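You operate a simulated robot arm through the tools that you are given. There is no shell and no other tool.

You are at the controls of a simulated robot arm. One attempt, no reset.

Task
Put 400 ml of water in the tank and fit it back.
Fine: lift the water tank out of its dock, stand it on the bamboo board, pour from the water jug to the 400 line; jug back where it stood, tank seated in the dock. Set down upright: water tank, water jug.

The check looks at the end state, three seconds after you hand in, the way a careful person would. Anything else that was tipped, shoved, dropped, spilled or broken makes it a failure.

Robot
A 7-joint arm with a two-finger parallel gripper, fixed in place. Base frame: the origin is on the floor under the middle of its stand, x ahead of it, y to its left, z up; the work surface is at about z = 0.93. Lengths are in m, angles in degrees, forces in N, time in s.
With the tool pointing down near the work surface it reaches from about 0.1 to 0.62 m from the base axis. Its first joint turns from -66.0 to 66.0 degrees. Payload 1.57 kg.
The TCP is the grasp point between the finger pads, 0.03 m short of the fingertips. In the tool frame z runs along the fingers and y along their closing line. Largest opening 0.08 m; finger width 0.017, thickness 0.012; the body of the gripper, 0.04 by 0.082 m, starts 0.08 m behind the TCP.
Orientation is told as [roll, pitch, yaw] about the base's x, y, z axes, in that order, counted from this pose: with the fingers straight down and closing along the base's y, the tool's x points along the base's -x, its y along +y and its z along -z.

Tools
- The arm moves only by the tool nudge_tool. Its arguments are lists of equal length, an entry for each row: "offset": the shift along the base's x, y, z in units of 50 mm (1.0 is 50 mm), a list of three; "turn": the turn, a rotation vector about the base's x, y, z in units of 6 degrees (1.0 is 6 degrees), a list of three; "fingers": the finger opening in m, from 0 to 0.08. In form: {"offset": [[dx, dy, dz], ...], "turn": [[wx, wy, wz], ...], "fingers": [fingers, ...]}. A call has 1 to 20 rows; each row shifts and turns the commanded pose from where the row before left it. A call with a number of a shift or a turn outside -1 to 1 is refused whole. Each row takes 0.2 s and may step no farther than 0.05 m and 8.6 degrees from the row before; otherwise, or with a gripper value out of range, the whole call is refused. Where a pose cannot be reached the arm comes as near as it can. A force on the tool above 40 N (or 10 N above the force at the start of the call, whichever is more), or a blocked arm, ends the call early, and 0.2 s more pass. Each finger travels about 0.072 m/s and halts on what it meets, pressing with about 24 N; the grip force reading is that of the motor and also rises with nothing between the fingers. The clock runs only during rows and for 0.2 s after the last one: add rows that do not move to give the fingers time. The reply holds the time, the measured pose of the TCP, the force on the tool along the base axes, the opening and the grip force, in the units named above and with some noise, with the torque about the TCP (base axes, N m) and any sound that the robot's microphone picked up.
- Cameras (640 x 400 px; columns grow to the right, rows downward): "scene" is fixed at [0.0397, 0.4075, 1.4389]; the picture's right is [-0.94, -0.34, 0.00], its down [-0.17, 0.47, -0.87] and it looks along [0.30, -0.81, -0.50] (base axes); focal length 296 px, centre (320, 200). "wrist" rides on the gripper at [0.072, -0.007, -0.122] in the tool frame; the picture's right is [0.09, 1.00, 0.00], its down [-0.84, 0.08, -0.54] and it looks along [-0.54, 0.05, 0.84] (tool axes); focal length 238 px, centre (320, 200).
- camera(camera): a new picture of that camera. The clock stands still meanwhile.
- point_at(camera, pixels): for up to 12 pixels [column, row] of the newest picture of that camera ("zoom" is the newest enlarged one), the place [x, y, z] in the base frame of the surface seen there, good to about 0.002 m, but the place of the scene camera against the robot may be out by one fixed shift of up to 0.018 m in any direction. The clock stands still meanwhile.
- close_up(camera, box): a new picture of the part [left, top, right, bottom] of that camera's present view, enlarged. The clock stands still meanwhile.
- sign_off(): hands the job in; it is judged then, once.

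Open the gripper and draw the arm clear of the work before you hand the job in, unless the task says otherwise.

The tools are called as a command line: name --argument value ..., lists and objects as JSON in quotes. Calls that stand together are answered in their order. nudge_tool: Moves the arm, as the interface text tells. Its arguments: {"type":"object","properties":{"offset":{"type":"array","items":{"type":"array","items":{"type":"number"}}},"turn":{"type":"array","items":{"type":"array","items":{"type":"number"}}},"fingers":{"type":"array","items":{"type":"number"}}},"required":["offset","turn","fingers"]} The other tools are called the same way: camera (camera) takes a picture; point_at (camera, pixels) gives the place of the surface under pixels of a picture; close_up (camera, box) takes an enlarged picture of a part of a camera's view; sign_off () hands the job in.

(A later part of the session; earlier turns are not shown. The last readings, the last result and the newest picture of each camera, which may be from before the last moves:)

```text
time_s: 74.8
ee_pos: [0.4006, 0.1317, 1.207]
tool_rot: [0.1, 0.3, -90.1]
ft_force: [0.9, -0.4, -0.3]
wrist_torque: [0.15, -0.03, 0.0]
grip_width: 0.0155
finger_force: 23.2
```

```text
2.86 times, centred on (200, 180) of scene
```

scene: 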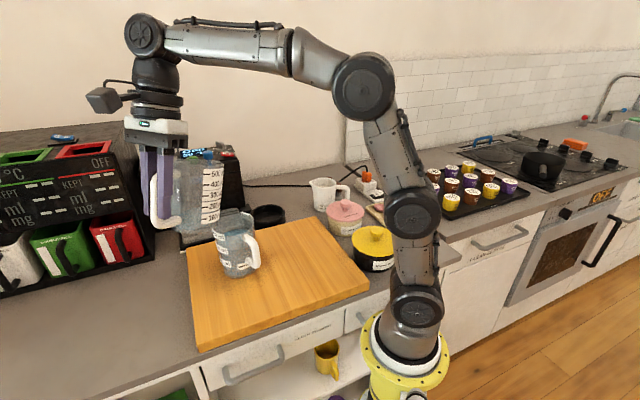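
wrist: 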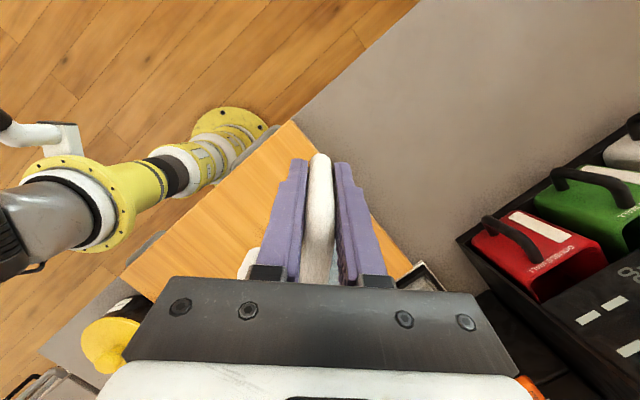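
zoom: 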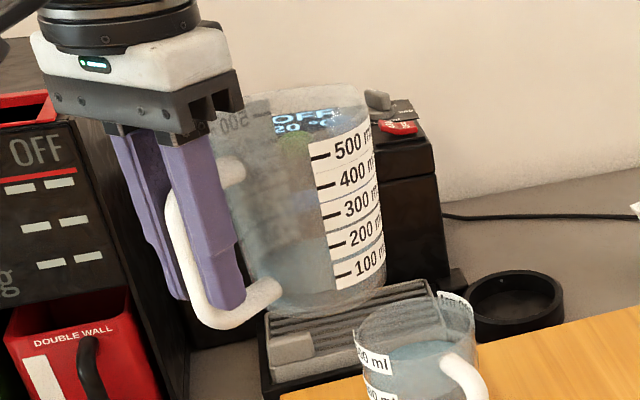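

The level reads 1.0214 against 1.0225 for the 400 line. Before putting the jug back I carry it (high, z≈1.25) to a spot where the wrist camera can see the tank's other label with its tick marks.

nudge_tool --offset '[[0, 0, 0.4], [0, 0, 0.4], [-0.12, -0.22, 0], [-0.223, -0.424, 0], [-0.223, -0.424, 0], [-0.223, -0.424, 0], [-0.223, -0.424, 0], [-0.223, -0.424, 0], [-0.223, -0.424, 0], [-0.223, -0.424, 0], [-0.223, -0.424, 0], [-0.223, -0.424, 0], [-0.223, -0.424, 0], [-0.223, -0.424, 0], [-0.223, -0.424, 0], [-0.223, -0.424, 0], [-0.223, -0.424, 0], [-0.223, -0.424, 0], [-0.223, -0.424, 0], [-0.223, -0.424, 0]]' --turn '[[0, 0, 0], [0, 0, 0], [0, 0, 0.45], [0, 0, 0.833], [0, 0, 0.833], [0, 0, 0.833], [0, 0, 0.833], [0, 0, 0.833], [0, 0, 0.833], [0, 0, 0.833], [0, 0, 0.833], [0, 0, 0.833], [0, 0, 0.833], [0, 0, 0.833], [0, 0, 0.833], [0, 0, 0.833], [0, 0, 0.833], [0, 0, 0.833], [0, 0, 0.833], [0, 0, 0.833]]' --fingers '[0, 0, 0, 0, 0, 0, 0, 0, 0, 0, 0, 0, 0, 0, 0, 0, 0, 0, 0, 0]'

camera --camera "wrist"

camera --camera "scene"

```text
time_s: 79.0
ee_pos: [0.2043, -0.2399, 1.2492]
tool_rot: [0.1, 0.2, -2.3]
ft_force: [0.4, -0.1, -2.3]
wrist_torque: [0.02, 0.13, 0.02]
grip_width: 0.0156
finger_force: 24.0
```

```text
taken
```

wrist: 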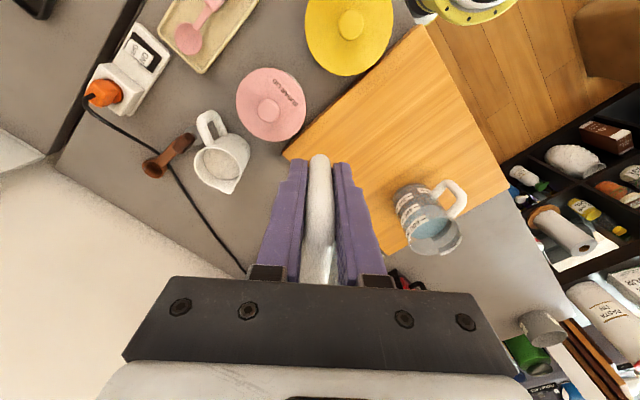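

```text
taken
```

scene: 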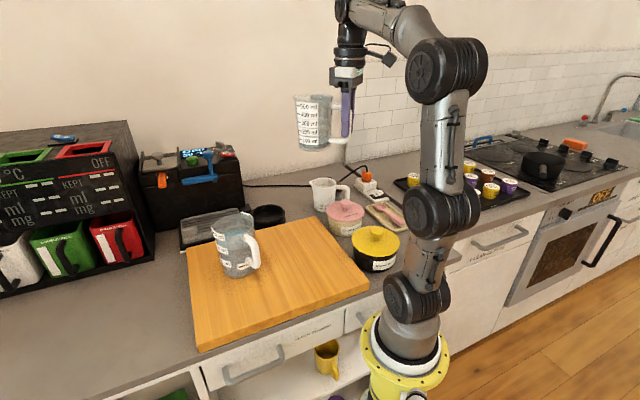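

The tank is visible at (428,215) in the wrist view with its tick-side label. I zoom in on it.

close_up --camera "wrist" --box '[388, 170, 476, 262]'

```text
4.35 times, centred on (432, 216) of wrist
```

zoom: 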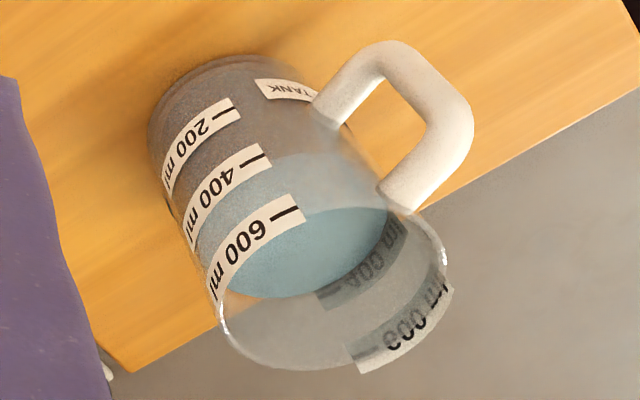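

I probe the three tick marks, the water surface, and the board by the base in this view.

point_at --camera "zoom" --pixels '[[285, 211], [251, 162], [223, 115], [240, 165], [265, 216], [212, 118], [310, 250], [280, 270], [340, 240], [300, 270], [330, 260], [320, 230]]'

point_at --camera "zoom" --pixels '[[100, 130], [140, 60], [300, 40], [120, 250], [255, 158], [247, 166], [260, 160], [290, 208], [228, 112], [300, 200], [270, 180], [310, 180]]'

```text
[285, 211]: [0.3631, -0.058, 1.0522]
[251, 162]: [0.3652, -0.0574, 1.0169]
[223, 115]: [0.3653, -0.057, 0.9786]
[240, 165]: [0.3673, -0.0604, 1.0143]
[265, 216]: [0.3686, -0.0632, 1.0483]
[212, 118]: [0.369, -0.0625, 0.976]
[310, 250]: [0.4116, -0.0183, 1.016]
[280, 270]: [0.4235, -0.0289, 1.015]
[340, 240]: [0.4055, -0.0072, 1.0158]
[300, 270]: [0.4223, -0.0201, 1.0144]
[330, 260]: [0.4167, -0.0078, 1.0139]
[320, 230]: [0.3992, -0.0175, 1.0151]
```

```text
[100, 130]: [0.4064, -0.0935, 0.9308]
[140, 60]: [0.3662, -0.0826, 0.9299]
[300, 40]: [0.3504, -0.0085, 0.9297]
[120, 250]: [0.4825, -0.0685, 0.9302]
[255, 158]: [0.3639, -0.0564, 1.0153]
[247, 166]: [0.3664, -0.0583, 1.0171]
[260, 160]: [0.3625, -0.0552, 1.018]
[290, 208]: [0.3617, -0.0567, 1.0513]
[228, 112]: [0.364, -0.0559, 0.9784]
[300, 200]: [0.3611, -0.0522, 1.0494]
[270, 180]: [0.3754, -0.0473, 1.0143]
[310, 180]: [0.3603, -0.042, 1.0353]
```

Ticks read 1.0518/1.0164/0.9785 and the water 1.0149, so the tank is roughly 5 ml short of 400. The pour motion is proven, so I carry the jug back for a small top-up.

nudge_tool --offset '[[0.115, 0.219, 0], [0.2306, 0.4372, 0], [0.2306, 0.4372, 0], [0.2306, 0.4372, 0], [0.2306, 0.4372, 0], [0.2306, 0.4372, 0], [0.2306, 0.4372, 0], [0.2306, 0.4372, 0], [0.2306, 0.4372, 0], [0.2306, 0.4372, 0], [0.2306, 0.4372, 0], [0.2306, 0.4372, 0], [0.2306, 0.4372, 0], [0.2306, 0.4372, 0], [0.2306, 0.4372, 0], [0.2306, 0.4372, 0], [0.2306, 0.4372, 0], [0.115, 0.219, 0], [0, 0, -0.41], [0, 0, -0.41]]' --turn '[[0, 0, -0.431], [0, 0, -0.862], [0, 0, -0.862], [0, 0, -0.862], [0, 0, -0.862], [0, 0, -0.862], [0, 0, -0.862], [0, 0, -0.862], [0, 0, -0.862], [0, 0, -0.862], [0, 0, -0.862], [0, 0, -0.862], [0, 0, -0.862], [0, 0, -0.862], [0, 0, -0.862], [0, 0, -0.862], [0, 0, -0.862], [0, 0, -0.431], [0, 0, 0], [0, 0, 0]]' --fingers '[0, 0, 0, 0, 0, 0, 0, 0, 0, 0, 0, 0, 0, 0, 0, 0, 0, 0, 0, 0]'

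```text
time_s: 83.2
ee_pos: [0.4002, 0.1321, 1.2058]
tool_rot: [0.0, 0.2, -90.3]
ft_force: [-0.7, -0.8, -2.9]
wrist_torque: [0.18, 0.0, 0.0]
grip_width: 0.0158
finger_force: 24.5
```

Back at the pour station, unchanged. I tilt to 72° first, below the previous maximum of 75.6°, so nothing flows yet.

nudge_tool --offset '[[0, 0, 0], [0, 0, 0], [0, 0, 0], [0, 0, 0], [0, -0.078, 0.004], [0, -0.078, 0.004], [0, -0.078, 0.004], [0, -0.078, 0.004], [0, -0.078, 0.004], [0, -0.078, 0.004], [0, -0.078, 0.004], [0, -0.078, 0.004], [0, -0.078, 0.004], [0, -0.078, 0.004], [0, -0.078, 0.004], [0, -0.078, 0.004], [0, -0.078, 0.004], [0, -0.078, 0.004], [0, 0, 0], [0, 0, 0]]' --turn '[[0.75, 0, 0], [0.75, 0, 0], [0.75, 0, 0], [0.75, 0, 0], [0.643, 0, 0], [0.643, 0, 0], [0.643, 0, 0], [0.643, 0, 0], [0.643, 0, 0], [0.643, 0, 0], [0.643, 0, 0], [0.643, 0, 0], [0.643, 0, 0], [0.643, 0, 0], [0.643, 0, 0], [0.643, 0, 0], [0.643, 0, 0], [0.5, 0, 0], [0, 0, 0], [0, 0, 0]]' --fingers '[0, 0, 0, 0, 0, 0, 0, 0, 0, 0, 0, 0, 0, 0, 0, 0, 0, 0, 0, 0]'

close_up --camera "scene" --box '[140, 150, 300, 290]'

```text
time_s: 87.4
ee_pos: [0.3999, 0.0785, 1.2093]
tool_rot: [-1.0, 71.4, -91.0]
ft_force: [-0.3, 0.2, -2.6]
wrist_torque: [0.0, -0.02, -0.02]
grip_width: 0.0159
finger_force: 24.0
```

```text
2.86 times, centred on (220, 220) of scene
```

zoom: 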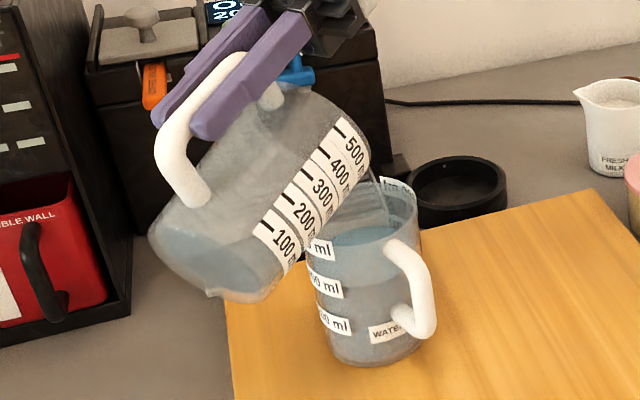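

At 71.4°, lip over the tank mouth, no flow. I creep to 76.3°.

nudge_tool --offset '[[0, -0.02, 0], [0, -0.02, 0], [0, -0.02, 0], [0, -0.02, 0], [0, -0.02, 0], [0, -0.02, 0], [0, 0, 0], [0, 0, 0], [0, 0, 0], [0, 0, 0], [0, 0, 0]]' --turn '[[0.167, 0, 0], [0.167, 0, 0], [0.15, 0, 0], [0.135, 0, 0], [0.1, 0, 0], [0.1, 0, 0], [0, 0, 0], [0, 0, 0], [0, 0, 0], [0, 0, 0], [0, 0, 0]]' --fingers '[0, 0, 0, 0, 0, 0, 0, 0, 0, 0, 0]'

close_up --camera "scene" --box '[214, 225, 254, 265]'

point_at --camera "zoom" --pixels '[[250, 150], [290, 160], [250, 180], [320, 190], [350, 190], [310, 145], [320, 130], [290, 190], [300, 120], [330, 110], [340, 160], [360, 130]]'

```text
time_s: 89.8
ee_pos: [0.3997, 0.0725, 1.21]
tool_rot: [-1.3, 76.4, -91.3]
ft_force: [0.4, -0.1, -2.2]
wrist_torque: [0.02, -0.01, -0.01]
grip_width: 0.0156
finger_force: 23.5
```

```text
10.00 times, centred on (234, 245) of scene
```

zoom: 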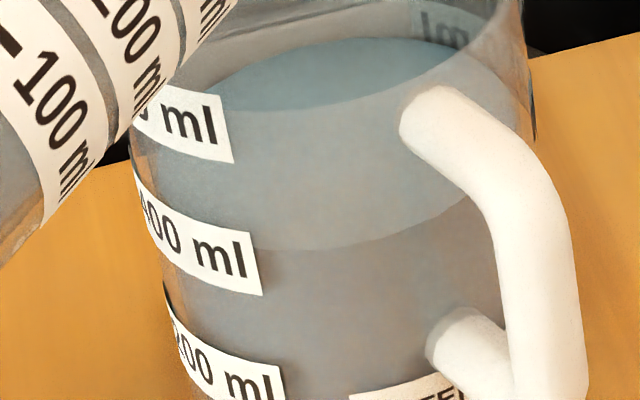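

```text
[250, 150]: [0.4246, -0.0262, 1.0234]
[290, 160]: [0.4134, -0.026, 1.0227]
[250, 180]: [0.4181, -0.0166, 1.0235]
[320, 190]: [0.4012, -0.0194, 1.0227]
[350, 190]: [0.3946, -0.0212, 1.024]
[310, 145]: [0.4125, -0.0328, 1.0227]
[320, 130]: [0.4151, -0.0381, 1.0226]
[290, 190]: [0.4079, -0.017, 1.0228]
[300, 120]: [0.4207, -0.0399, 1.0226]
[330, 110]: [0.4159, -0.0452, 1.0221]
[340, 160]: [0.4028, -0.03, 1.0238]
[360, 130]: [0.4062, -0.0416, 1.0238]
```

Level now averages 1.0231 vs 1.0225±0.001 for the line — right at 400. I roll the jug back upright the same way.

nudge_tool --offset '[[0, 0.05, 0.02], [0, 0.077, 0], [0, 0.077, 0], [0, 0.077, 0], [0, 0.077, 0], [0, 0.077, 0], [0, 0.077, 0], [0, 0.077, 0], [0, 0.077, 0], [0, 0.077, 0], [0, 0.077, 0], [0, 0.077, 0], [0, 0.077, 0], [0, 0.077, 0], [0, 0.077, 0], [0, 0, 0], [0, 0, 0], [0, 0, 0], [0, 0, 0]]' --turn '[[-0.4, 0, 0], [-0.6, 0, 0], [-0.7, 0, 0], [-0.7, 0, 0], [-0.7, 0, 0], [-0.7, 0, 0], [-0.7, 0, 0], [-0.7, 0, 0], [-0.7, 0, 0], [-0.7, 0, 0], [-0.7, 0, 0], [-0.7, 0, 0], [-0.7, 0, 0], [-0.7, 0, 0], [-0.7, 0, 0], [-0.7, 0, 0], [-0.7, 0, 0], [-0.7, 0, 0], [-0.53, 0, 0]]' --fingers '[0, 0, 0, 0, 0, 0, 0, 0, 0, 0, 0, 0, 0, 0, 0, 0, 0, 0, 0]'

camera --camera "scene"

```text
time_s: 93.8
ee_pos: [0.3999, 0.1281, 1.2117]
tool_rot: [0.0, -0.3, -90.2]
ft_force: [0.3, 1.2, -1.3]
wrist_torque: [0.12, -0.03, -0.01]
grip_width: 0.0156
finger_force: 23.7
```

```text
taken
```

scene: 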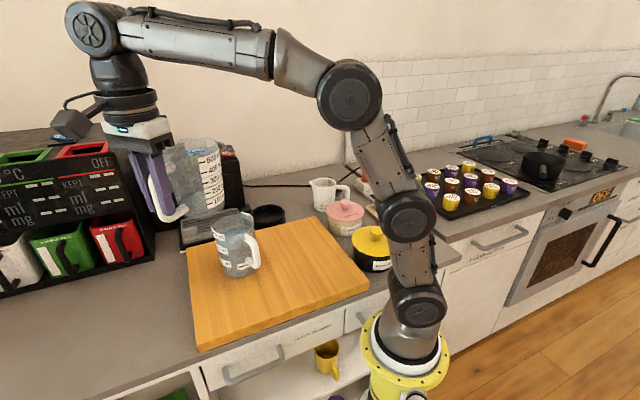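

Jug is upright, no spills seen on the board. I carry it back over its home spot at yaw -22.5°.

nudge_tool --offset '[[-0.158, -0.135, 0], [-0.253, -0.215, 0], [-0.3167, -0.2692, 0], [-0.3167, -0.2692, 0], [-0.3167, -0.2692, 0], [-0.3167, -0.2692, 0], [-0.3167, -0.2692, 0], [-0.3167, -0.2692, 0], [-0.3167, -0.2692, 0], [-0.3167, -0.2692, 0], [-0.3167, -0.2692, 0], [-0.3167, -0.2692, 0], [-0.3167, -0.2692, 0], [-0.3167, -0.2692, 0], [-0.3167, -0.2692, 0], [-0.253, -0.215, 0], [-0.158, -0.135, 0], [0, 0, 0], [0, 0, 0]]' --turn '[[0, 0, 0.36], [0, 0, 0.578], [0, 0, 0.723], [0, 0, 0.723], [0, 0, 0.723], [0, 0, 0.723], [0, 0, 0.723], [0, 0, 0.723], [0, 0, 0.723], [0, 0, 0.723], [0, 0, 0.723], [0, 0, 0.723], [0, 0, 0.723], [0, 0, 0.723], [0, 0, 0.723], [0, 0, 0.578], [0, 0, 0.36], [0, 0, 0], [0, 0, 0]]' --fingers '[0, 0, 0, 0, 0, 0, 0, 0, 0, 0, 0, 0, 0, 0, 0, 0, 0, 0, 0]'

close_up --camera "scene" --box '[260, 110, 420, 290]'

close_up --camera "scene" --box '[195, 195, 275, 285]'

point_at --camera "zoom" --pixels '[[300, 160], [330, 160], [310, 180], [290, 180], [330, 200], [300, 200], [280, 200], [320, 220], [260, 230], [200, 330], [320, 200], [340, 190]]'

```text
time_s: 97.8
ee_pos: [0.1535, -0.0821, 1.2109]
tool_rot: [0.1, -0.1, -22.6]
ft_force: [-0.3, 0.9, -2.5]
wrist_torque: [0.02, 0.15, 0.0]
grip_width: 0.0158
finger_force: 24.1
```

```text
2.22 times, centred on (340, 200) of scene
```

zoom: 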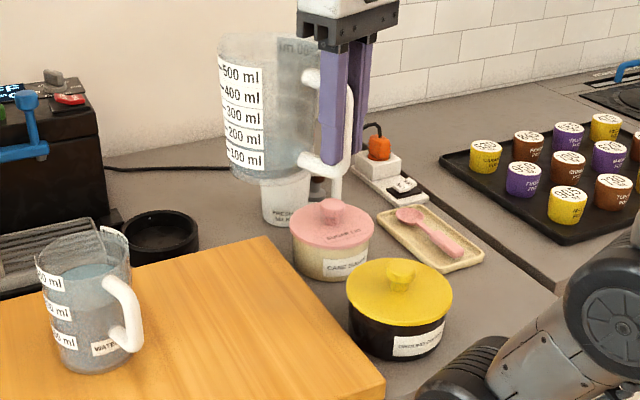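

```text
4.44 times, centred on (235, 240) of scene
```

zoom: 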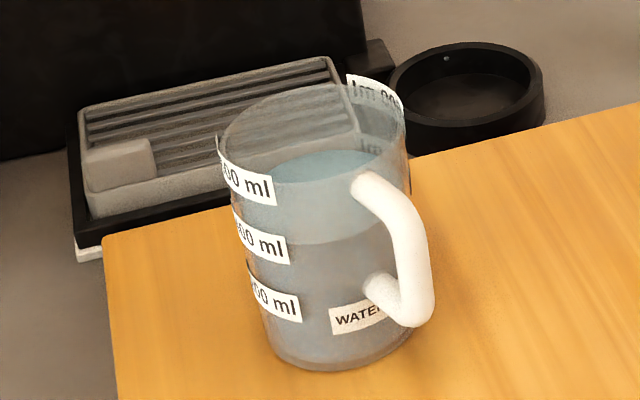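

```text
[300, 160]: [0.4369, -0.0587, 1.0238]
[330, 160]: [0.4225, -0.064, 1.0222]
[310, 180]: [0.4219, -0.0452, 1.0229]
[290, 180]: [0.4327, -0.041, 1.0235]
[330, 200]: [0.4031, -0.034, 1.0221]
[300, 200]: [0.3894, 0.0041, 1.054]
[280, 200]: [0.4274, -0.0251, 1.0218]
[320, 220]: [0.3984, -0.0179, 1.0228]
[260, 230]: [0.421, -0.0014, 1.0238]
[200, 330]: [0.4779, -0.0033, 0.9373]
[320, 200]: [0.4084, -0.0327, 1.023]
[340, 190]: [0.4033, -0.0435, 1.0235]
```

Tank water reads 1.0229 on the 400 line (1.0225). Now I lower the jug straight down to just above the board.

nudge_tool --offset '[[-0.01, 0, -0.3], [0, 0, -0.4], [0, 0, -0.4], [0, 0, -0.4], [0, 0, -0.4], [0, 0, -0.4], [0, 0, -0.4], [0, 0, -0.4], [0, 0, -0.4], [0, 0, -0.2], [0, 0, -0.16], [0, 0, -0.1], [0, 0, 0]]' --turn '[[0, 0, 0], [0, 0, 0], [0, 0, 0], [0, 0, 0], [0, 0, 0], [0, 0, 0], [0, 0, 0], [0, 0, 0], [0, 0, 0], [0, 0, 0], [0, 0, 0], [0, 0, 0], [0, 0, 0]]' --fingers '[0, 0, 0, 0, 0, 0, 0, 0, 0, 0, 0, 0, 0]'

close_up --camera "scene" --box '[260, 150, 420, 290]'

```text
time_s: 100.6
ee_pos: [0.1509, -0.0814, 1.0126]
tool_rot: [0.0, -0.2, -22.5]
ft_force: [-0.3, 0.4, -1.7]
wrist_torque: [0.02, 0.12, 0.03]
grip_width: 0.0158
finger_force: 23.9
```

```text
2.86 times, centred on (340, 220) of scene
```

zoom: 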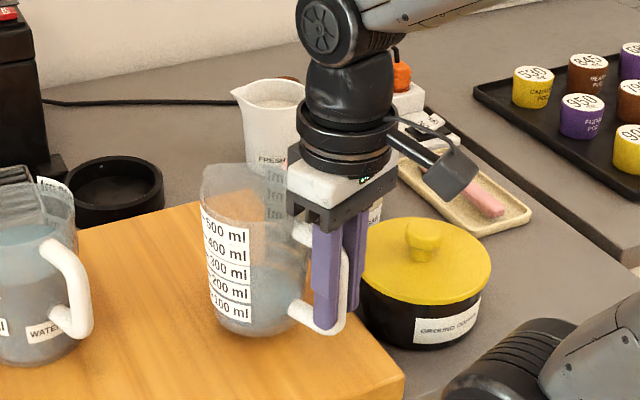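

Jug is 1.5 cm above the board at its home spot. I lower 9 mm in small steps and watch the force.

nudge_tool --offset '[[0.02, 0, -0.03], [0, 0, -0.03], [0, 0, -0.03], [0, 0, -0.03], [0, 0, -0.03], [0, 0, -0.03], [0, 0, 0]]' --turn '[[0, 0, 0], [0, 0, 0], [0, 0, 0], [0, 0, 0], [0, 0, 0], [0, 0, 0], [0, 0, 0]]' --fingers '[0, 0, 0, 0, 0, 0, 0]'

nudge_tool --offset '[[0, 0, -0.02], [0, 0, -0.02], [0, 0, 0]]' --turn '[[0, 0, 0], [0, 0, 0], [0, 0, 0]]' --fingers '[0, 0, 0]'

```text
time_s: 102.2
ee_pos: [0.1522, -0.0803, 1.0023]
tool_rot: [-0.1, 0.0, -22.6]
ft_force: [-0.7, 0.8, -2.3]
wrist_torque: [0.06, 0.12, 0.01]
grip_width: 0.0156
finger_force: 24.3
```

```text
time_s: 103.0
ee_pos: [0.1526, -0.0812, 1.0016]
tool_rot: [0.0, -0.1, -22.6]
ft_force: [-0.2, -0.1, -2.4]
wrist_torque: [0.07, 0.13, 0.0]
grip_width: 0.0157
finger_force: 23.8
```

Still hanging free (torque 0.13). I go down in 1 mm steps.

nudge_tool --offset '[[0, 0, -0.02], [0, 0, -0.02], [0, 0, 0]]' --turn '[[0, 0, 0], [0, 0, 0], [0, 0, 0]]' --fingers '[0, 0, 0]'

close_up --camera "scene" --box '[280, 200, 380, 290]'

```text
time_s: 103.8
ee_pos: [0.153, -0.0801, 0.9996]
tool_rot: [-0.1, 0.0, -22.6]
ft_force: [0.0, 0.1, -0.6]
wrist_torque: [0.0, 0.07, 0.01]
grip_width: 0.0157
finger_force: 23.8
```

```text
4.44 times, centred on (330, 245) of scene
```

zoom: 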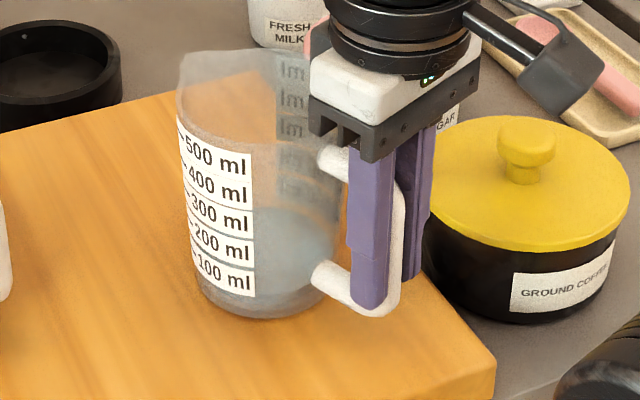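

Force falls to -0.6 N and torque to 0.07: contact is starting. One or two more millimetres to seat it flat.

nudge_tool --offset '[[0, 0, -0.02], [0, 0, -0.01], [0, 0, 0]]' --turn '[[0, 0, 0], [0, 0, 0], [0, 0, 0]]' --fingers '[0, 0, 0]'

```text
time_s: 104.6
ee_pos: [0.1539, -0.0814, 0.9977]
tool_rot: [0.0, -0.3, -22.6]
ft_force: [-3.4, 0.9, 9.5]
wrist_torque: [-0.29, -0.65, -0.01]
grip_width: 0.0159
finger_force: 23.7
```

Jug stands on the board (9.5 N). I open the fingers to 0.06 and look.

nudge_tool --offset '[[0, 0, 0.01], [0, 0, 0], [0, 0, 0], [0, 0, 0], [0, 0, 0], [0, 0, 0]]' --turn '[[0, 0, 0], [0, 0, 0], [0, 0, 0], [0, 0, 0], [0, 0, 0], [0, 0, 0]]' --fingers '[0.016, 0.025, 0.04, 0.06, 0.06, 0.06]'

camera --camera "wrist"

close_up --camera "scene" --box '[260, 150, 420, 290]'

```text
time_s: 106.0
ee_pos: [0.1523, -0.0808, 0.9993]
tool_rot: [0.0, -0.1, -22.5]
ft_force: [-0.1, -0.7, -0.1]
wrist_torque: [-0.01, 0.03, -0.01]
grip_width: 0.0602
finger_force: 0.0
```

```text
taken
```

wrist: 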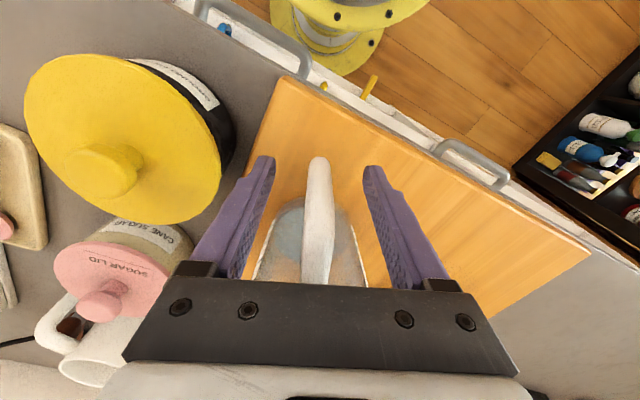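

```text
2.86 times, centred on (340, 220) of scene
```

zoom: 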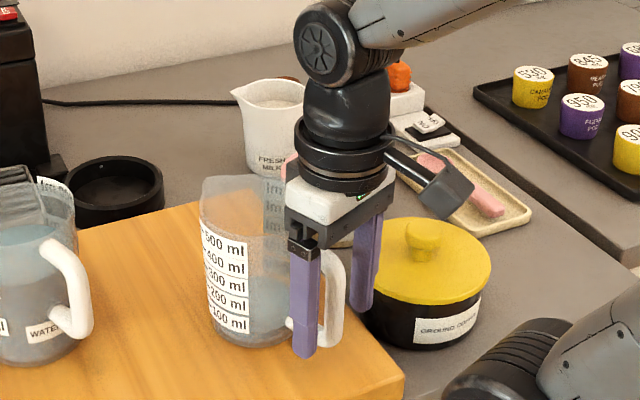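

The jug stands upright where it was (100 mark at (232,322) as before). I rise straight up and move toward the tank's handle.

nudge_tool --offset '[[0, 0, 0.3], [0, 0, 0.6], [0, 0, 0.8], [0, 0, 0.8], [0, 0, 0.8], [0, 0, 0.7], [0, 0, 0]]' --turn '[[0, 0, 0], [0, 0, 0], [0, 0, 0], [0, 0, 0], [0, 0, 0], [0, 0, 0], [0, 0, 0]]' --fingers '[0.06, 0.06, 0.06, 0.06, 0.06, 0.06, 0.06]'

close_up --camera "scene" --box '[260, 170, 420, 290]'

```text
time_s: 107.6
ee_pos: [0.1544, -0.0814, 1.2001]
tool_rot: [-0.1, 0.0, -22.6]
ft_force: [-0.3, 0.6, 0.6]
wrist_torque: [0.02, 0.0, -0.04]
grip_width: 0.0601
finger_force: 0.0
```

```text
3.33 times, centred on (340, 230) of scene
```

zoom: 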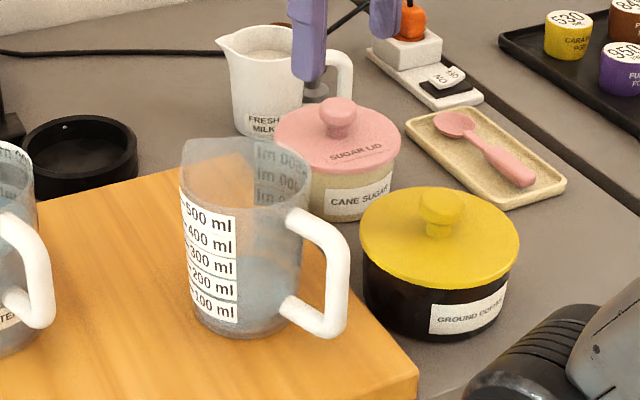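

Jug is back within about 2 mm of where it stood. Now I go above the tank handle at (0.328,0.003), yaw -24°, and open fully.

nudge_tool --offset '[[0.5, 0.243, 0], [0.7, 0.34, 0], [0.7, 0.34, 0], [0.7, 0.34, 0], [0.7, 0.34, 0], [0.174, 0.085, 0], [0, 0, -0.7], [0, 0, -0.7], [0, 0, 0]]' --turn '[[0, 0, -0.08], [0, 0, -0.08], [0, 0, -0.07], [0, 0, 0], [0, 0, 0], [0, 0, 0], [0, 0, 0], [0, 0, 0], [0, 0, 0]]' --fingers '[0.07, 0.07, 0.07, 0.07, 0.07, 0.07, 0.07, 0.07, 0.07]'

camera --camera "wrist"

```text
time_s: 109.6
ee_pos: [0.3271, 0.0019, 1.1293]
tool_rot: [0.0, -0.1, -23.9]
ft_force: [-0.3, -1.2, 0.5]
wrist_torque: [-0.02, 0.01, 0.02]
grip_width: 0.0698
finger_force: 0.1
```

```text
taken
```

wrist: 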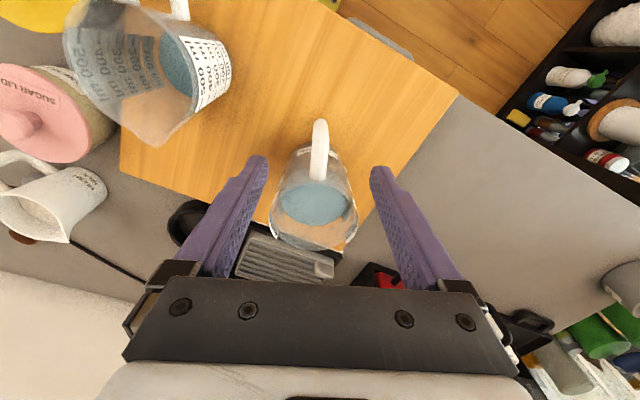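

Handle at column 320 is centred between the finger tips (260 and 380). I probe its place and the water level once more before descending.

close_up --camera "wrist" --box '[260, 110, 370, 260]'

point_at --camera "wrist" --pixels '[[320, 124], [314, 130], [326, 130], [320, 140], [319, 155], [318, 170], [310, 160], [328, 160], [315, 200], [300, 205], [330, 205], [315, 190]]'

```text
2.67 times, centred on (315, 185) of wrist
```

zoom: 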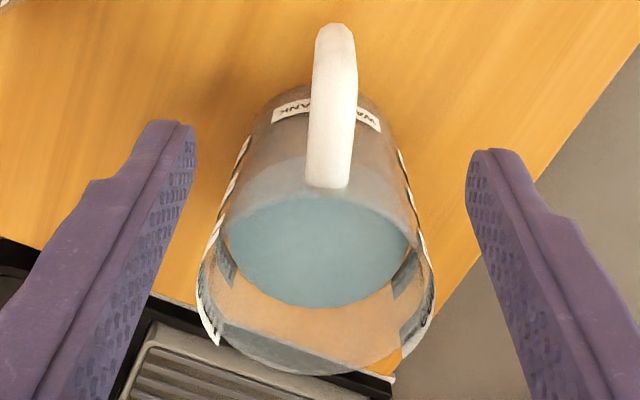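

```text
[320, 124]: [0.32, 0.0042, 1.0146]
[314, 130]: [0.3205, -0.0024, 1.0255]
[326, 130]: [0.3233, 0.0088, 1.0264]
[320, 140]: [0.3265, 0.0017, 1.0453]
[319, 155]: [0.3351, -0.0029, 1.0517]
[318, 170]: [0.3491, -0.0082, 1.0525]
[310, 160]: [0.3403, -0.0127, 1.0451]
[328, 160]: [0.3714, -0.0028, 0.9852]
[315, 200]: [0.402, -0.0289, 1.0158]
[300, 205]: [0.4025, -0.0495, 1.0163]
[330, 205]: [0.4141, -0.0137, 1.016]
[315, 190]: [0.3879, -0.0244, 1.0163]
```

Water sits at 1.0161 in the wrist frame — on the 400 tick (1.0156–1.0164). Handle bar is where expected; I descend to TCP z≈1.0205.

nudge_tool --offset '[[0.02, -0.01, -0.6], [0, 0, -0.6], [0, 0, -0.5], [0, 0, -0.476], [0, 0, 0]]' --turn '[[0, 0, 0], [0, 0, 0], [0, 0, 0], [0, 0, 0], [0, 0, 0]]' --fingers '[0.07, 0.07, 0.07, 0.07, 0.07]'

camera --camera "wrist"

```text
time_s: 110.8
ee_pos: [0.3273, 0.0025, 1.0205]
tool_rot: [0.0, -0.1, -24.0]
ft_force: [-0.1, -0.1, 0.0]
wrist_torque: [-0.01, -0.04, 0.0]
grip_width: 0.0698
finger_force: 0.2
```

```text
taken
```

wrist: 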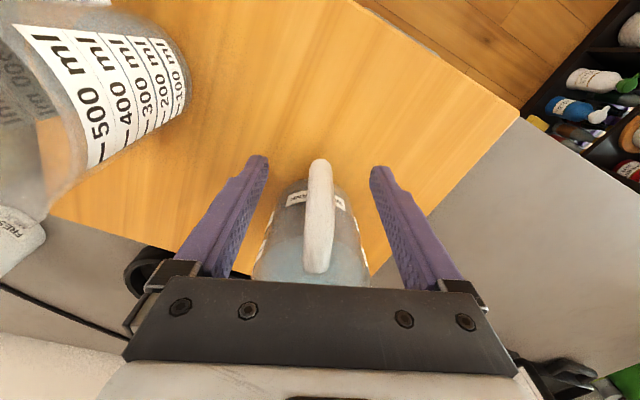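

The view matches the first grasp. I close on the handle.

nudge_tool --offset '[[0, 0, 0], [0, 0, 0], [0, 0, 0], [0, 0, 0], [0, 0, 0], [0, 0, 0], [0, 0, 0]]' --turn '[[0, 0, 0], [0, 0, 0], [0, 0, 0], [0, 0, 0], [0, 0, 0], [0, 0, 0], [0, 0, 0]]' --fingers '[0.05, 0.03, 0.018, 0.008, 0.0, 0.0, 0.0]'

nudge_tool --offset '[[0, 0, 0.06], [0, 0, 0.08], [0, 0, 0.08], [0, 0, 0.08], [0, 0, 0], [0, 0, 0]]' --turn '[[0, 0, 0], [0, 0, 0], [0, 0, 0], [0, 0, 0], [0, 0, 0], [0, 0, 0]]' --fingers '[0, 0, 0, 0, 0, 0]'

close_up --camera "scene" --box '[180, 170, 300, 290]'

```text
time_s: 112.4
ee_pos: [0.3287, 0.0026, 1.0206]
tool_rot: [0.0, -0.2, -24.0]
ft_force: [-0.3, -0.4, 0.2]
wrist_torque: [-0.2, 0.0, 0.03]
grip_width: 0.0161
finger_force: 23.6
```

```text
time_s: 113.8
ee_pos: [0.3275, 0.0018, 1.0359]
tool_rot: [0.0, -0.1, -24.0]
ft_force: [-0.2, -0.8, -4.8]
wrist_torque: [0.15, 0.39, -0.02]
grip_width: 0.0159
finger_force: 24.0
```

```text
3.33 times, centred on (240, 230) of scene
```

zoom: 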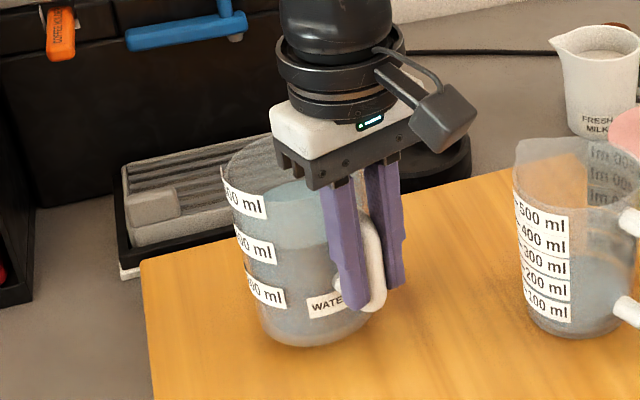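

Tank lifts steadily (0.42 Nm, slight droop). I raise it to z≈1.15 and check its uprightness.

nudge_tool --offset '[[0, 0, 0.2], [0, 0, 0.3], [0, 0, 0.3], [0, 0, 0.3], [0, 0, 0.3], [0, 0, 0.3], [0, 0, 0.3], [0, 0, 0.2], [0, 0, 0.1], [0, 0, 0], [0, 0, 0]]' --turn '[[0, 0, 0], [0, 0, 0], [0, 0, 0], [0, 0, 0], [0, 0, 0], [0, 0, 0], [0, 0, 0], [0, 0, 0], [0, 0, 0], [0, 0, 0], [0, 0, 0]]' --fingers '[0, 0, 0, 0, 0, 0, 0, 0, 0, 0, 0]'

close_up --camera "scene" --box '[160, 130, 280, 250]'

```text
time_s: 116.2
ee_pos: [0.328, 0.0026, 1.1506]
tool_rot: [0.0, -0.1, -24.0]
ft_force: [-1.0, 0.2, -6.1]
wrist_torque: [0.15, 0.34, -0.02]
grip_width: 0.0159
finger_force: 24.1
```

```text
3.33 times, centred on (220, 190) of scene
```

zoom: 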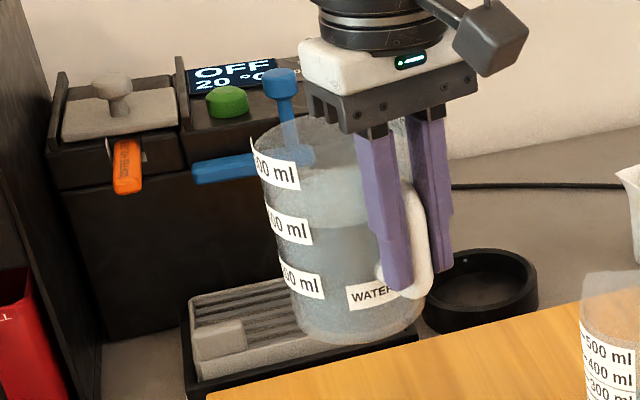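

I measure the label edge points at three heights to judge the tilt of the tank in the grip.

point_at --camera "zoom" --pixels '[[292, 174], [304, 230], [316, 285], [285, 172], [297, 228], [309, 283], [395, 130], [430, 200], [430, 260], [320, 120], [275, 165], [288, 222]]'

```text
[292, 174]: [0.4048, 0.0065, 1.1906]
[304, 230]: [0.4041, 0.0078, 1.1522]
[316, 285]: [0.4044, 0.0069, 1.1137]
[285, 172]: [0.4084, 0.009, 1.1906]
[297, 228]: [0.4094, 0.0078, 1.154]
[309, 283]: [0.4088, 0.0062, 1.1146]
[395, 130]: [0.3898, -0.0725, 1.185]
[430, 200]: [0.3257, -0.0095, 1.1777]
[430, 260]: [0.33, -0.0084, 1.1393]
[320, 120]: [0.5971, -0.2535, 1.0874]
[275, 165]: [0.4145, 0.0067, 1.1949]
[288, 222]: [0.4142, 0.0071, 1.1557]
```

Tilt in the grip is at most 1°. I zoom on the empty dock to measure its inner opening before going there.

close_up --camera "scene" --box '[245, 190, 300, 235]'

```text
8.89 times, centred on (272, 212) of scene
```

zoom: 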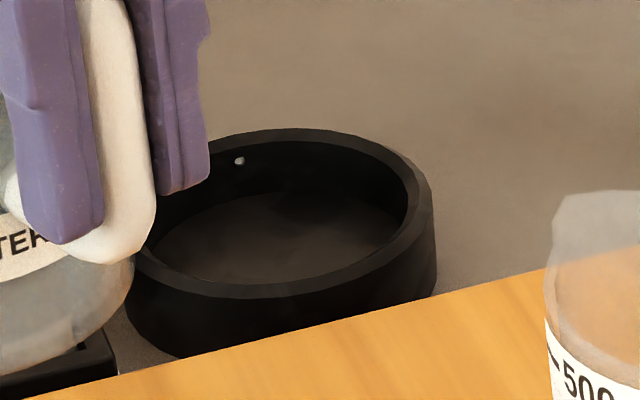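

point_at --camera "zoom" --pixels '[[300, 136], [360, 145], [400, 170], [420, 200], [412, 225], [380, 255], [320, 282], [260, 290], [200, 282], [160, 265], [145, 255], [230, 143]]'

point_at --camera "zoom" --pixels '[[300, 152], [350, 162], [385, 185], [400, 210], [270, 240], [330, 230], [240, 250], [200, 240], [300, 210], [360, 225], [395, 225], [240, 161]]'

```text
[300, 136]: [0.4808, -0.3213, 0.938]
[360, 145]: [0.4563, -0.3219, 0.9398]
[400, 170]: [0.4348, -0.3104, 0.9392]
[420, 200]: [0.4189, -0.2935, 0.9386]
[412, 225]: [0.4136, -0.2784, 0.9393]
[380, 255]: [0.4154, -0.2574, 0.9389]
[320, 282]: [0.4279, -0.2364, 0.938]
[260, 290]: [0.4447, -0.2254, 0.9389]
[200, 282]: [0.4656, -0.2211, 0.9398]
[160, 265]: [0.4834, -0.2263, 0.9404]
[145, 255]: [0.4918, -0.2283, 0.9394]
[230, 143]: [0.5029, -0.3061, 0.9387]
```

```text
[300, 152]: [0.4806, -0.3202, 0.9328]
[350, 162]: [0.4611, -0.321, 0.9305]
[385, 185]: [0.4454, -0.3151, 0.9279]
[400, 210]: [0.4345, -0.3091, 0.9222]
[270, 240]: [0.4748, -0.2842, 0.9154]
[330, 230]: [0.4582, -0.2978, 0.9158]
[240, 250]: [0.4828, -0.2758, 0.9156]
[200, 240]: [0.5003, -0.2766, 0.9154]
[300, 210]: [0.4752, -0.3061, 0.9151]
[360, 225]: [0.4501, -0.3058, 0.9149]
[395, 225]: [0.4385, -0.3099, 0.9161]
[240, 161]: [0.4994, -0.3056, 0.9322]
```

Dock inner radius is about 48 mm against the tank's 45 mm, and its centre agrees with the tank's original centre. I carry the tank to above the dock at TCP (0.386,-0.2345).

nudge_tool --offset '[[0.0446, -0.182, 0], [0.0892, -0.3645, 0], [0.0892, -0.3645, 0], [0.0892, -0.3645, 0], [0.0892, -0.3645, 0], [0.0892, -0.3645, 0], [0.0892, -0.3645, 0], [0.0892, -0.3645, 0], [0.0892, -0.3645, 0], [0.0892, -0.3645, 0], [0.0892, -0.3645, 0], [0.0892, -0.3645, 0], [0.0892, -0.3645, 0], [0.0446, -0.182, 0], [0, 0, 0], [0, 0, 0]]' --turn '[[0, 0, 0], [0, 0, 0], [0, 0, 0], [0, 0, 0], [0, 0, 0], [0, 0, 0], [0, 0, 0], [0, 0, 0], [0, 0, 0], [0, 0, 0], [0, 0, 0], [0, 0, 0], [0, 0, 0], [0, 0, 0], [0, 0, 0], [0, 0, 0]]' --fingers '[0, 0, 0, 0, 0, 0, 0, 0, 0, 0, 0, 0, 0, 0, 0, 0]'

camera --camera "scene"

camera --camera "wrist"

```text
time_s: 119.6
ee_pos: [0.3871, -0.2345, 1.1496]
tool_rot: [0.0, 0.0, -24.0]
ft_force: [-0.2, -0.1, -5.9]
wrist_torque: [0.17, 0.39, -0.01]
grip_width: 0.0159
finger_force: 24.2
```

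```text
taken
```

scene: 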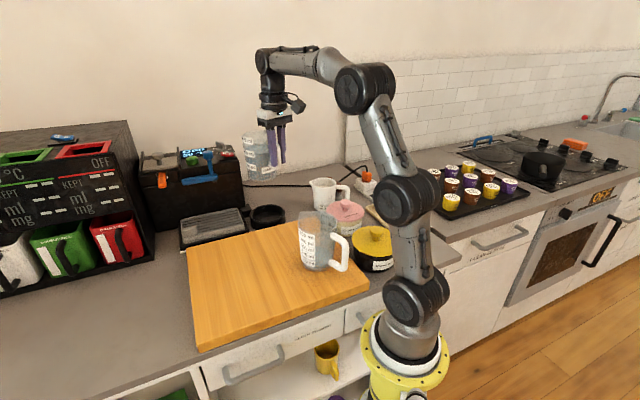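

```text
taken
```

wrist: 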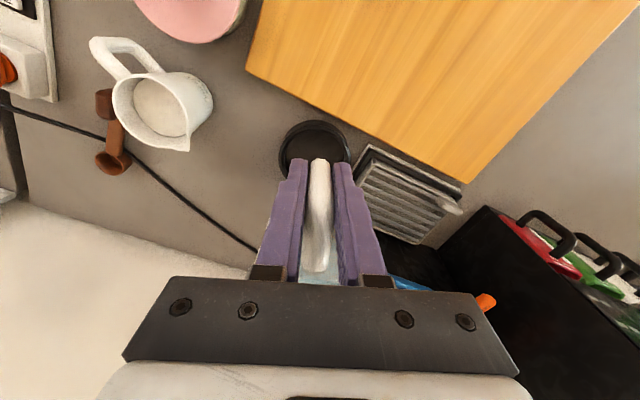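

The tank hangs above the dock. I lower it until its bottom is about 15 mm above the dock rim.

nudge_tool --offset '[[0, 0, -0.3], [0, 0, -0.4], [0, 0, -0.4], [0, 0, -0.4], [0, 0, -0.4], [0, 0, -0.2], [0, 0, -0.1], [0, 0, 0], [0, 0, 0]]' --turn '[[0, 0, 0], [0, 0, 0], [0, 0, 0], [0, 0, 0], [0, 0, 0], [0, 0, 0], [0, 0, 0], [0, 0, 0], [0, 0, 0]]' --fingers '[0, 0, 0, 0, 0, 0, 0, 0, 0]'

close_up --camera "scene" --box '[225, 170, 305, 240]'

camera --camera "wrist"

```text
time_s: 121.6
ee_pos: [0.3872, -0.234, 1.041]
tool_rot: [0.0, -0.1, -24.0]
ft_force: [0.0, -0.3, -5.1]
wrist_torque: [0.14, 0.35, 0.03]
grip_width: 0.0161
finger_force: 24.1
```

```text
5.71 times, centred on (265, 205) of scene
```

zoom: 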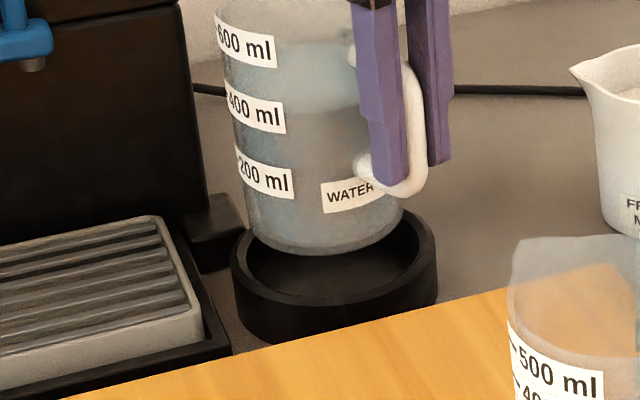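

```text
taken
```

wrist: 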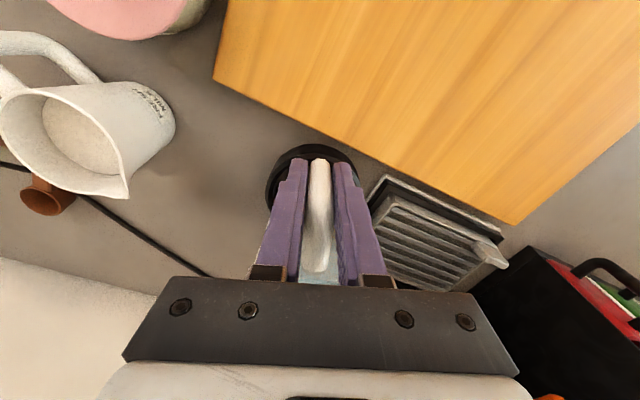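

The tank bottom sits over the dock; label positions match the original columns within half a pixel. I zoom closer to verify centring of the bottom edge within the dock rim.

close_up --camera "scene" --box '[245, 190, 300, 235]'

point_at --camera "zoom" --pixels '[[130, 215], [150, 235], [200, 255], [260, 255], [310, 245], [345, 225], [370, 200], [385, 170], [250, 240], [300, 225], [200, 225], [360, 190]]'

```text
8.89 times, centred on (272, 212) of scene
```

zoom: 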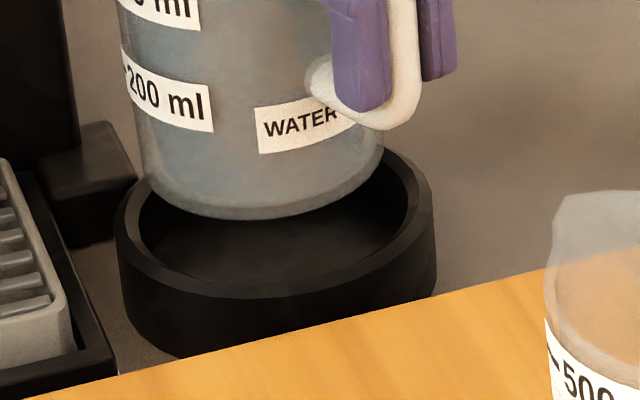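

```text
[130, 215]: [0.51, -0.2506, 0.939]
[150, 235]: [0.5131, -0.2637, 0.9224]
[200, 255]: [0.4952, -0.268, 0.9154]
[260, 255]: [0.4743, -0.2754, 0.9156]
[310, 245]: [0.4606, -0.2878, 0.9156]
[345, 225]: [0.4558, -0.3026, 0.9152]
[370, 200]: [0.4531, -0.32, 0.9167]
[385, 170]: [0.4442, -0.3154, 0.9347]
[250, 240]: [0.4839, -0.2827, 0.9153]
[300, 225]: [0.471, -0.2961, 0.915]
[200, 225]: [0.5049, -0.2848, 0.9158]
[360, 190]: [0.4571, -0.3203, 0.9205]
```

Tank bottom is centred to about 1 mm (slightly toward +x). I correct -1 mm in x and lower 25 mm into the ring, watching side forces.

nudge_tool --offset '[[-0.022, -0.005, 0], [0, 0, -0.1], [0, 0, -0.1], [0, 0, -0.1], [0, 0, -0.1], [0, 0, -0.1], [0, 0, 0]]' --turn '[[0, 0, 0], [0, 0, 0], [0, 0, 0], [0, 0, 0], [0, 0, 0], [0, 0, 0], [0, 0, 0]]' --fingers '[0, 0, 0, 0, 0, 0, 0]'

close_up --camera "scene" --box '[245, 190, 300, 235]'

```text
time_s: 123.2
ee_pos: [0.3853, -0.2354, 1.0135]
tool_rot: [0.0, -0.1, -24.1]
ft_force: [0.5, -0.4, -6.0]
wrist_torque: [0.17, 0.36, -0.03]
grip_width: 0.0159
finger_force: 24.0
```

```text
8.89 times, centred on (272, 212) of scene
```

zoom: 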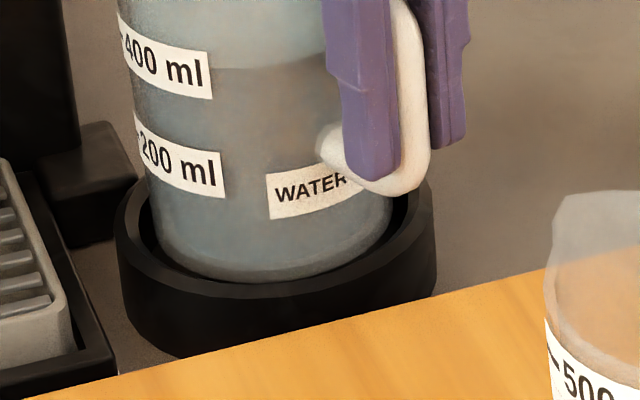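

The bottom is inside the ring with clear gaps on both sides and no side force. I lower another 10 mm, then in 1 mm steps.

nudge_tool --offset '[[0, 0, -0.04], [0, 0, -0.04], [0, 0, -0.04], [0, 0, -0.04], [0, 0, -0.04], [0, 0, 0]]' --turn '[[0, 0, 0], [0, 0, 0], [0, 0, 0], [0, 0, 0], [0, 0, 0], [0, 0, 0]]' --fingers '[0, 0, 0, 0, 0, 0]'

nudge_tool --offset '[[0, 0, -0.02], [0, 0, -0.02], [0, 0, 0]]' --turn '[[0, 0, 0], [0, 0, 0], [0, 0, 0]]' --fingers '[0, 0, 0]'

```text
time_s: 124.6
ee_pos: [0.3867, -0.2351, 1.0047]
tool_rot: [0.0, -0.1, -24.0]
ft_force: [0.3, -0.6, -3.3]
wrist_torque: [0.1, 0.23, -0.03]
grip_width: 0.016
finger_force: 24.1
```

```text
time_s: 125.4
ee_pos: [0.3846, -0.236, 1.0028]
tool_rot: [0.0, 0.0, -23.9]
ft_force: [0.5, 1.9, -9.2]
wrist_torque: [0.25, 0.62, 0.01]
grip_width: 0.0159
finger_force: 23.7
```

Odd readings: -3.3 N and then -9.2 N. I hold still one moment, re-read, and look.

nudge_tool --offset '[[0, 0, 0], [0, 0, 0]]' --turn '[[0, 0, 0], [0, 0, 0]]' --fingers '[0, 0]'

close_up --camera "scene" --box '[230, 160, 310, 240]'

close_up --camera "scene" --box '[245, 190, 300, 235]'

```text
time_s: 126.0
ee_pos: [0.3843, -0.2343, 1.0024]
tool_rot: [0.1, -0.1, -24.0]
ft_force: [-0.5, -0.3, -8.8]
wrist_torque: [0.27, 0.64, 0.0]
grip_width: 0.016
finger_force: 24.3
```

```text
5.00 times, centred on (270, 200) of scene
```

zoom: 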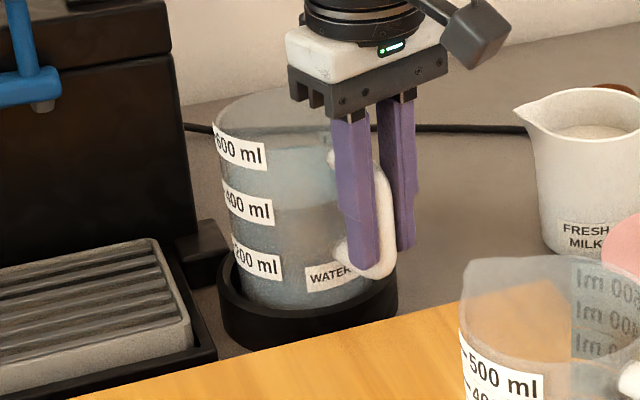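

```text
8.89 times, centred on (272, 212) of scene
```

zoom: 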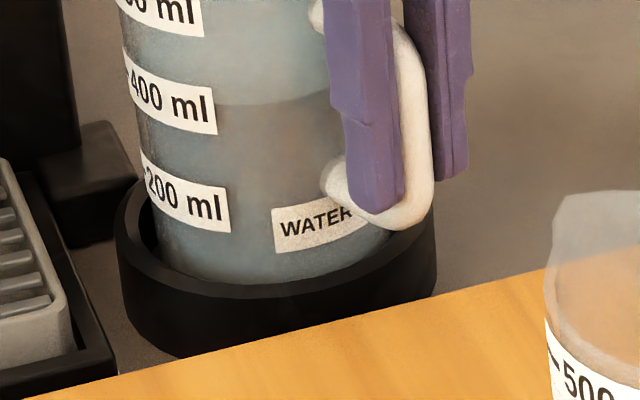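

The tank is pulled down about 3 N more than its weight, as if the dock draws it in; it looks straight in the ring. I keep lowering in 1 mm steps toward the original seat height (0.9986).

nudge_tool --offset '[[0.01, 0, -0.02], [0, 0, -0.02], [0, 0, 0]]' --turn '[[0, 0, 0], [0, 0, 0], [0, 0, 0]]' --fingers '[0, 0, 0]'

```text
time_s: 126.8
ee_pos: [0.387, -0.2349, 1.0012]
tool_rot: [-0.1, -0.2, -24.1]
ft_force: [0.3, 0.9, -3.3]
wrist_torque: [0.09, 0.2, 0.01]
grip_width: 0.0158
finger_force: 23.7
```

Load drops to -3.3 N: the tank is beginning to rest. Two more small steps.

nudge_tool --offset '[[0, 0, -0.02], [0, 0, -0.01], [0, 0, 0]]' --turn '[[0, 0, 0], [0, 0, 0], [0, 0, 0]]' --fingers '[0, 0, 0]'

close_up --camera "scene" --box '[245, 190, 300, 235]'

```text
time_s: 127.6
ee_pos: [0.3877, -0.2343, 1.0004]
tool_rot: [0.0, -0.3, -24.0]
ft_force: [-3.2, 0.9, 4.7]
wrist_torque: [-0.31, -0.58, -0.08]
grip_width: 0.0158
finger_force: 23.7
```

```text
8.89 times, centred on (272, 212) of scene
```

zoom: 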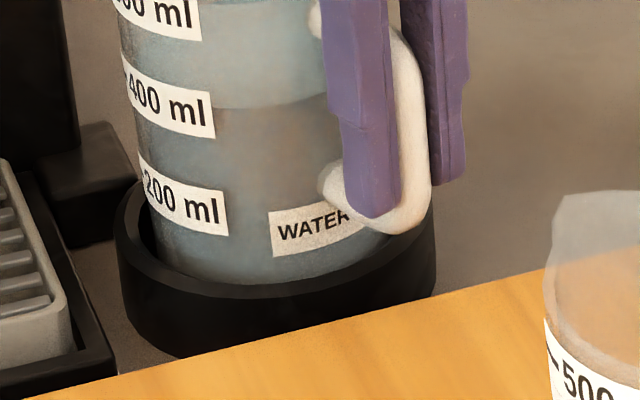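

Contact now: +4.7 N with the far edge touching first. I press 1 mm more so the tank levels onto its seat.

nudge_tool --offset '[[0, 0, -0.02], [0, 0, 0], [0, 0, 0]]' --turn '[[0, 0, 0], [0, 0, 0], [0, 0, 0]]' --fingers '[0, 0, 0]'

```text
time_s: 128.4
ee_pos: [0.3865, -0.2343, 0.9982]
tool_rot: [0.0, -0.2, -24.0]
ft_force: [-4.5, 1.1, 7.3]
wrist_torque: [-0.19, -0.67, -0.03]
grip_width: 0.0158
finger_force: 24.3
```

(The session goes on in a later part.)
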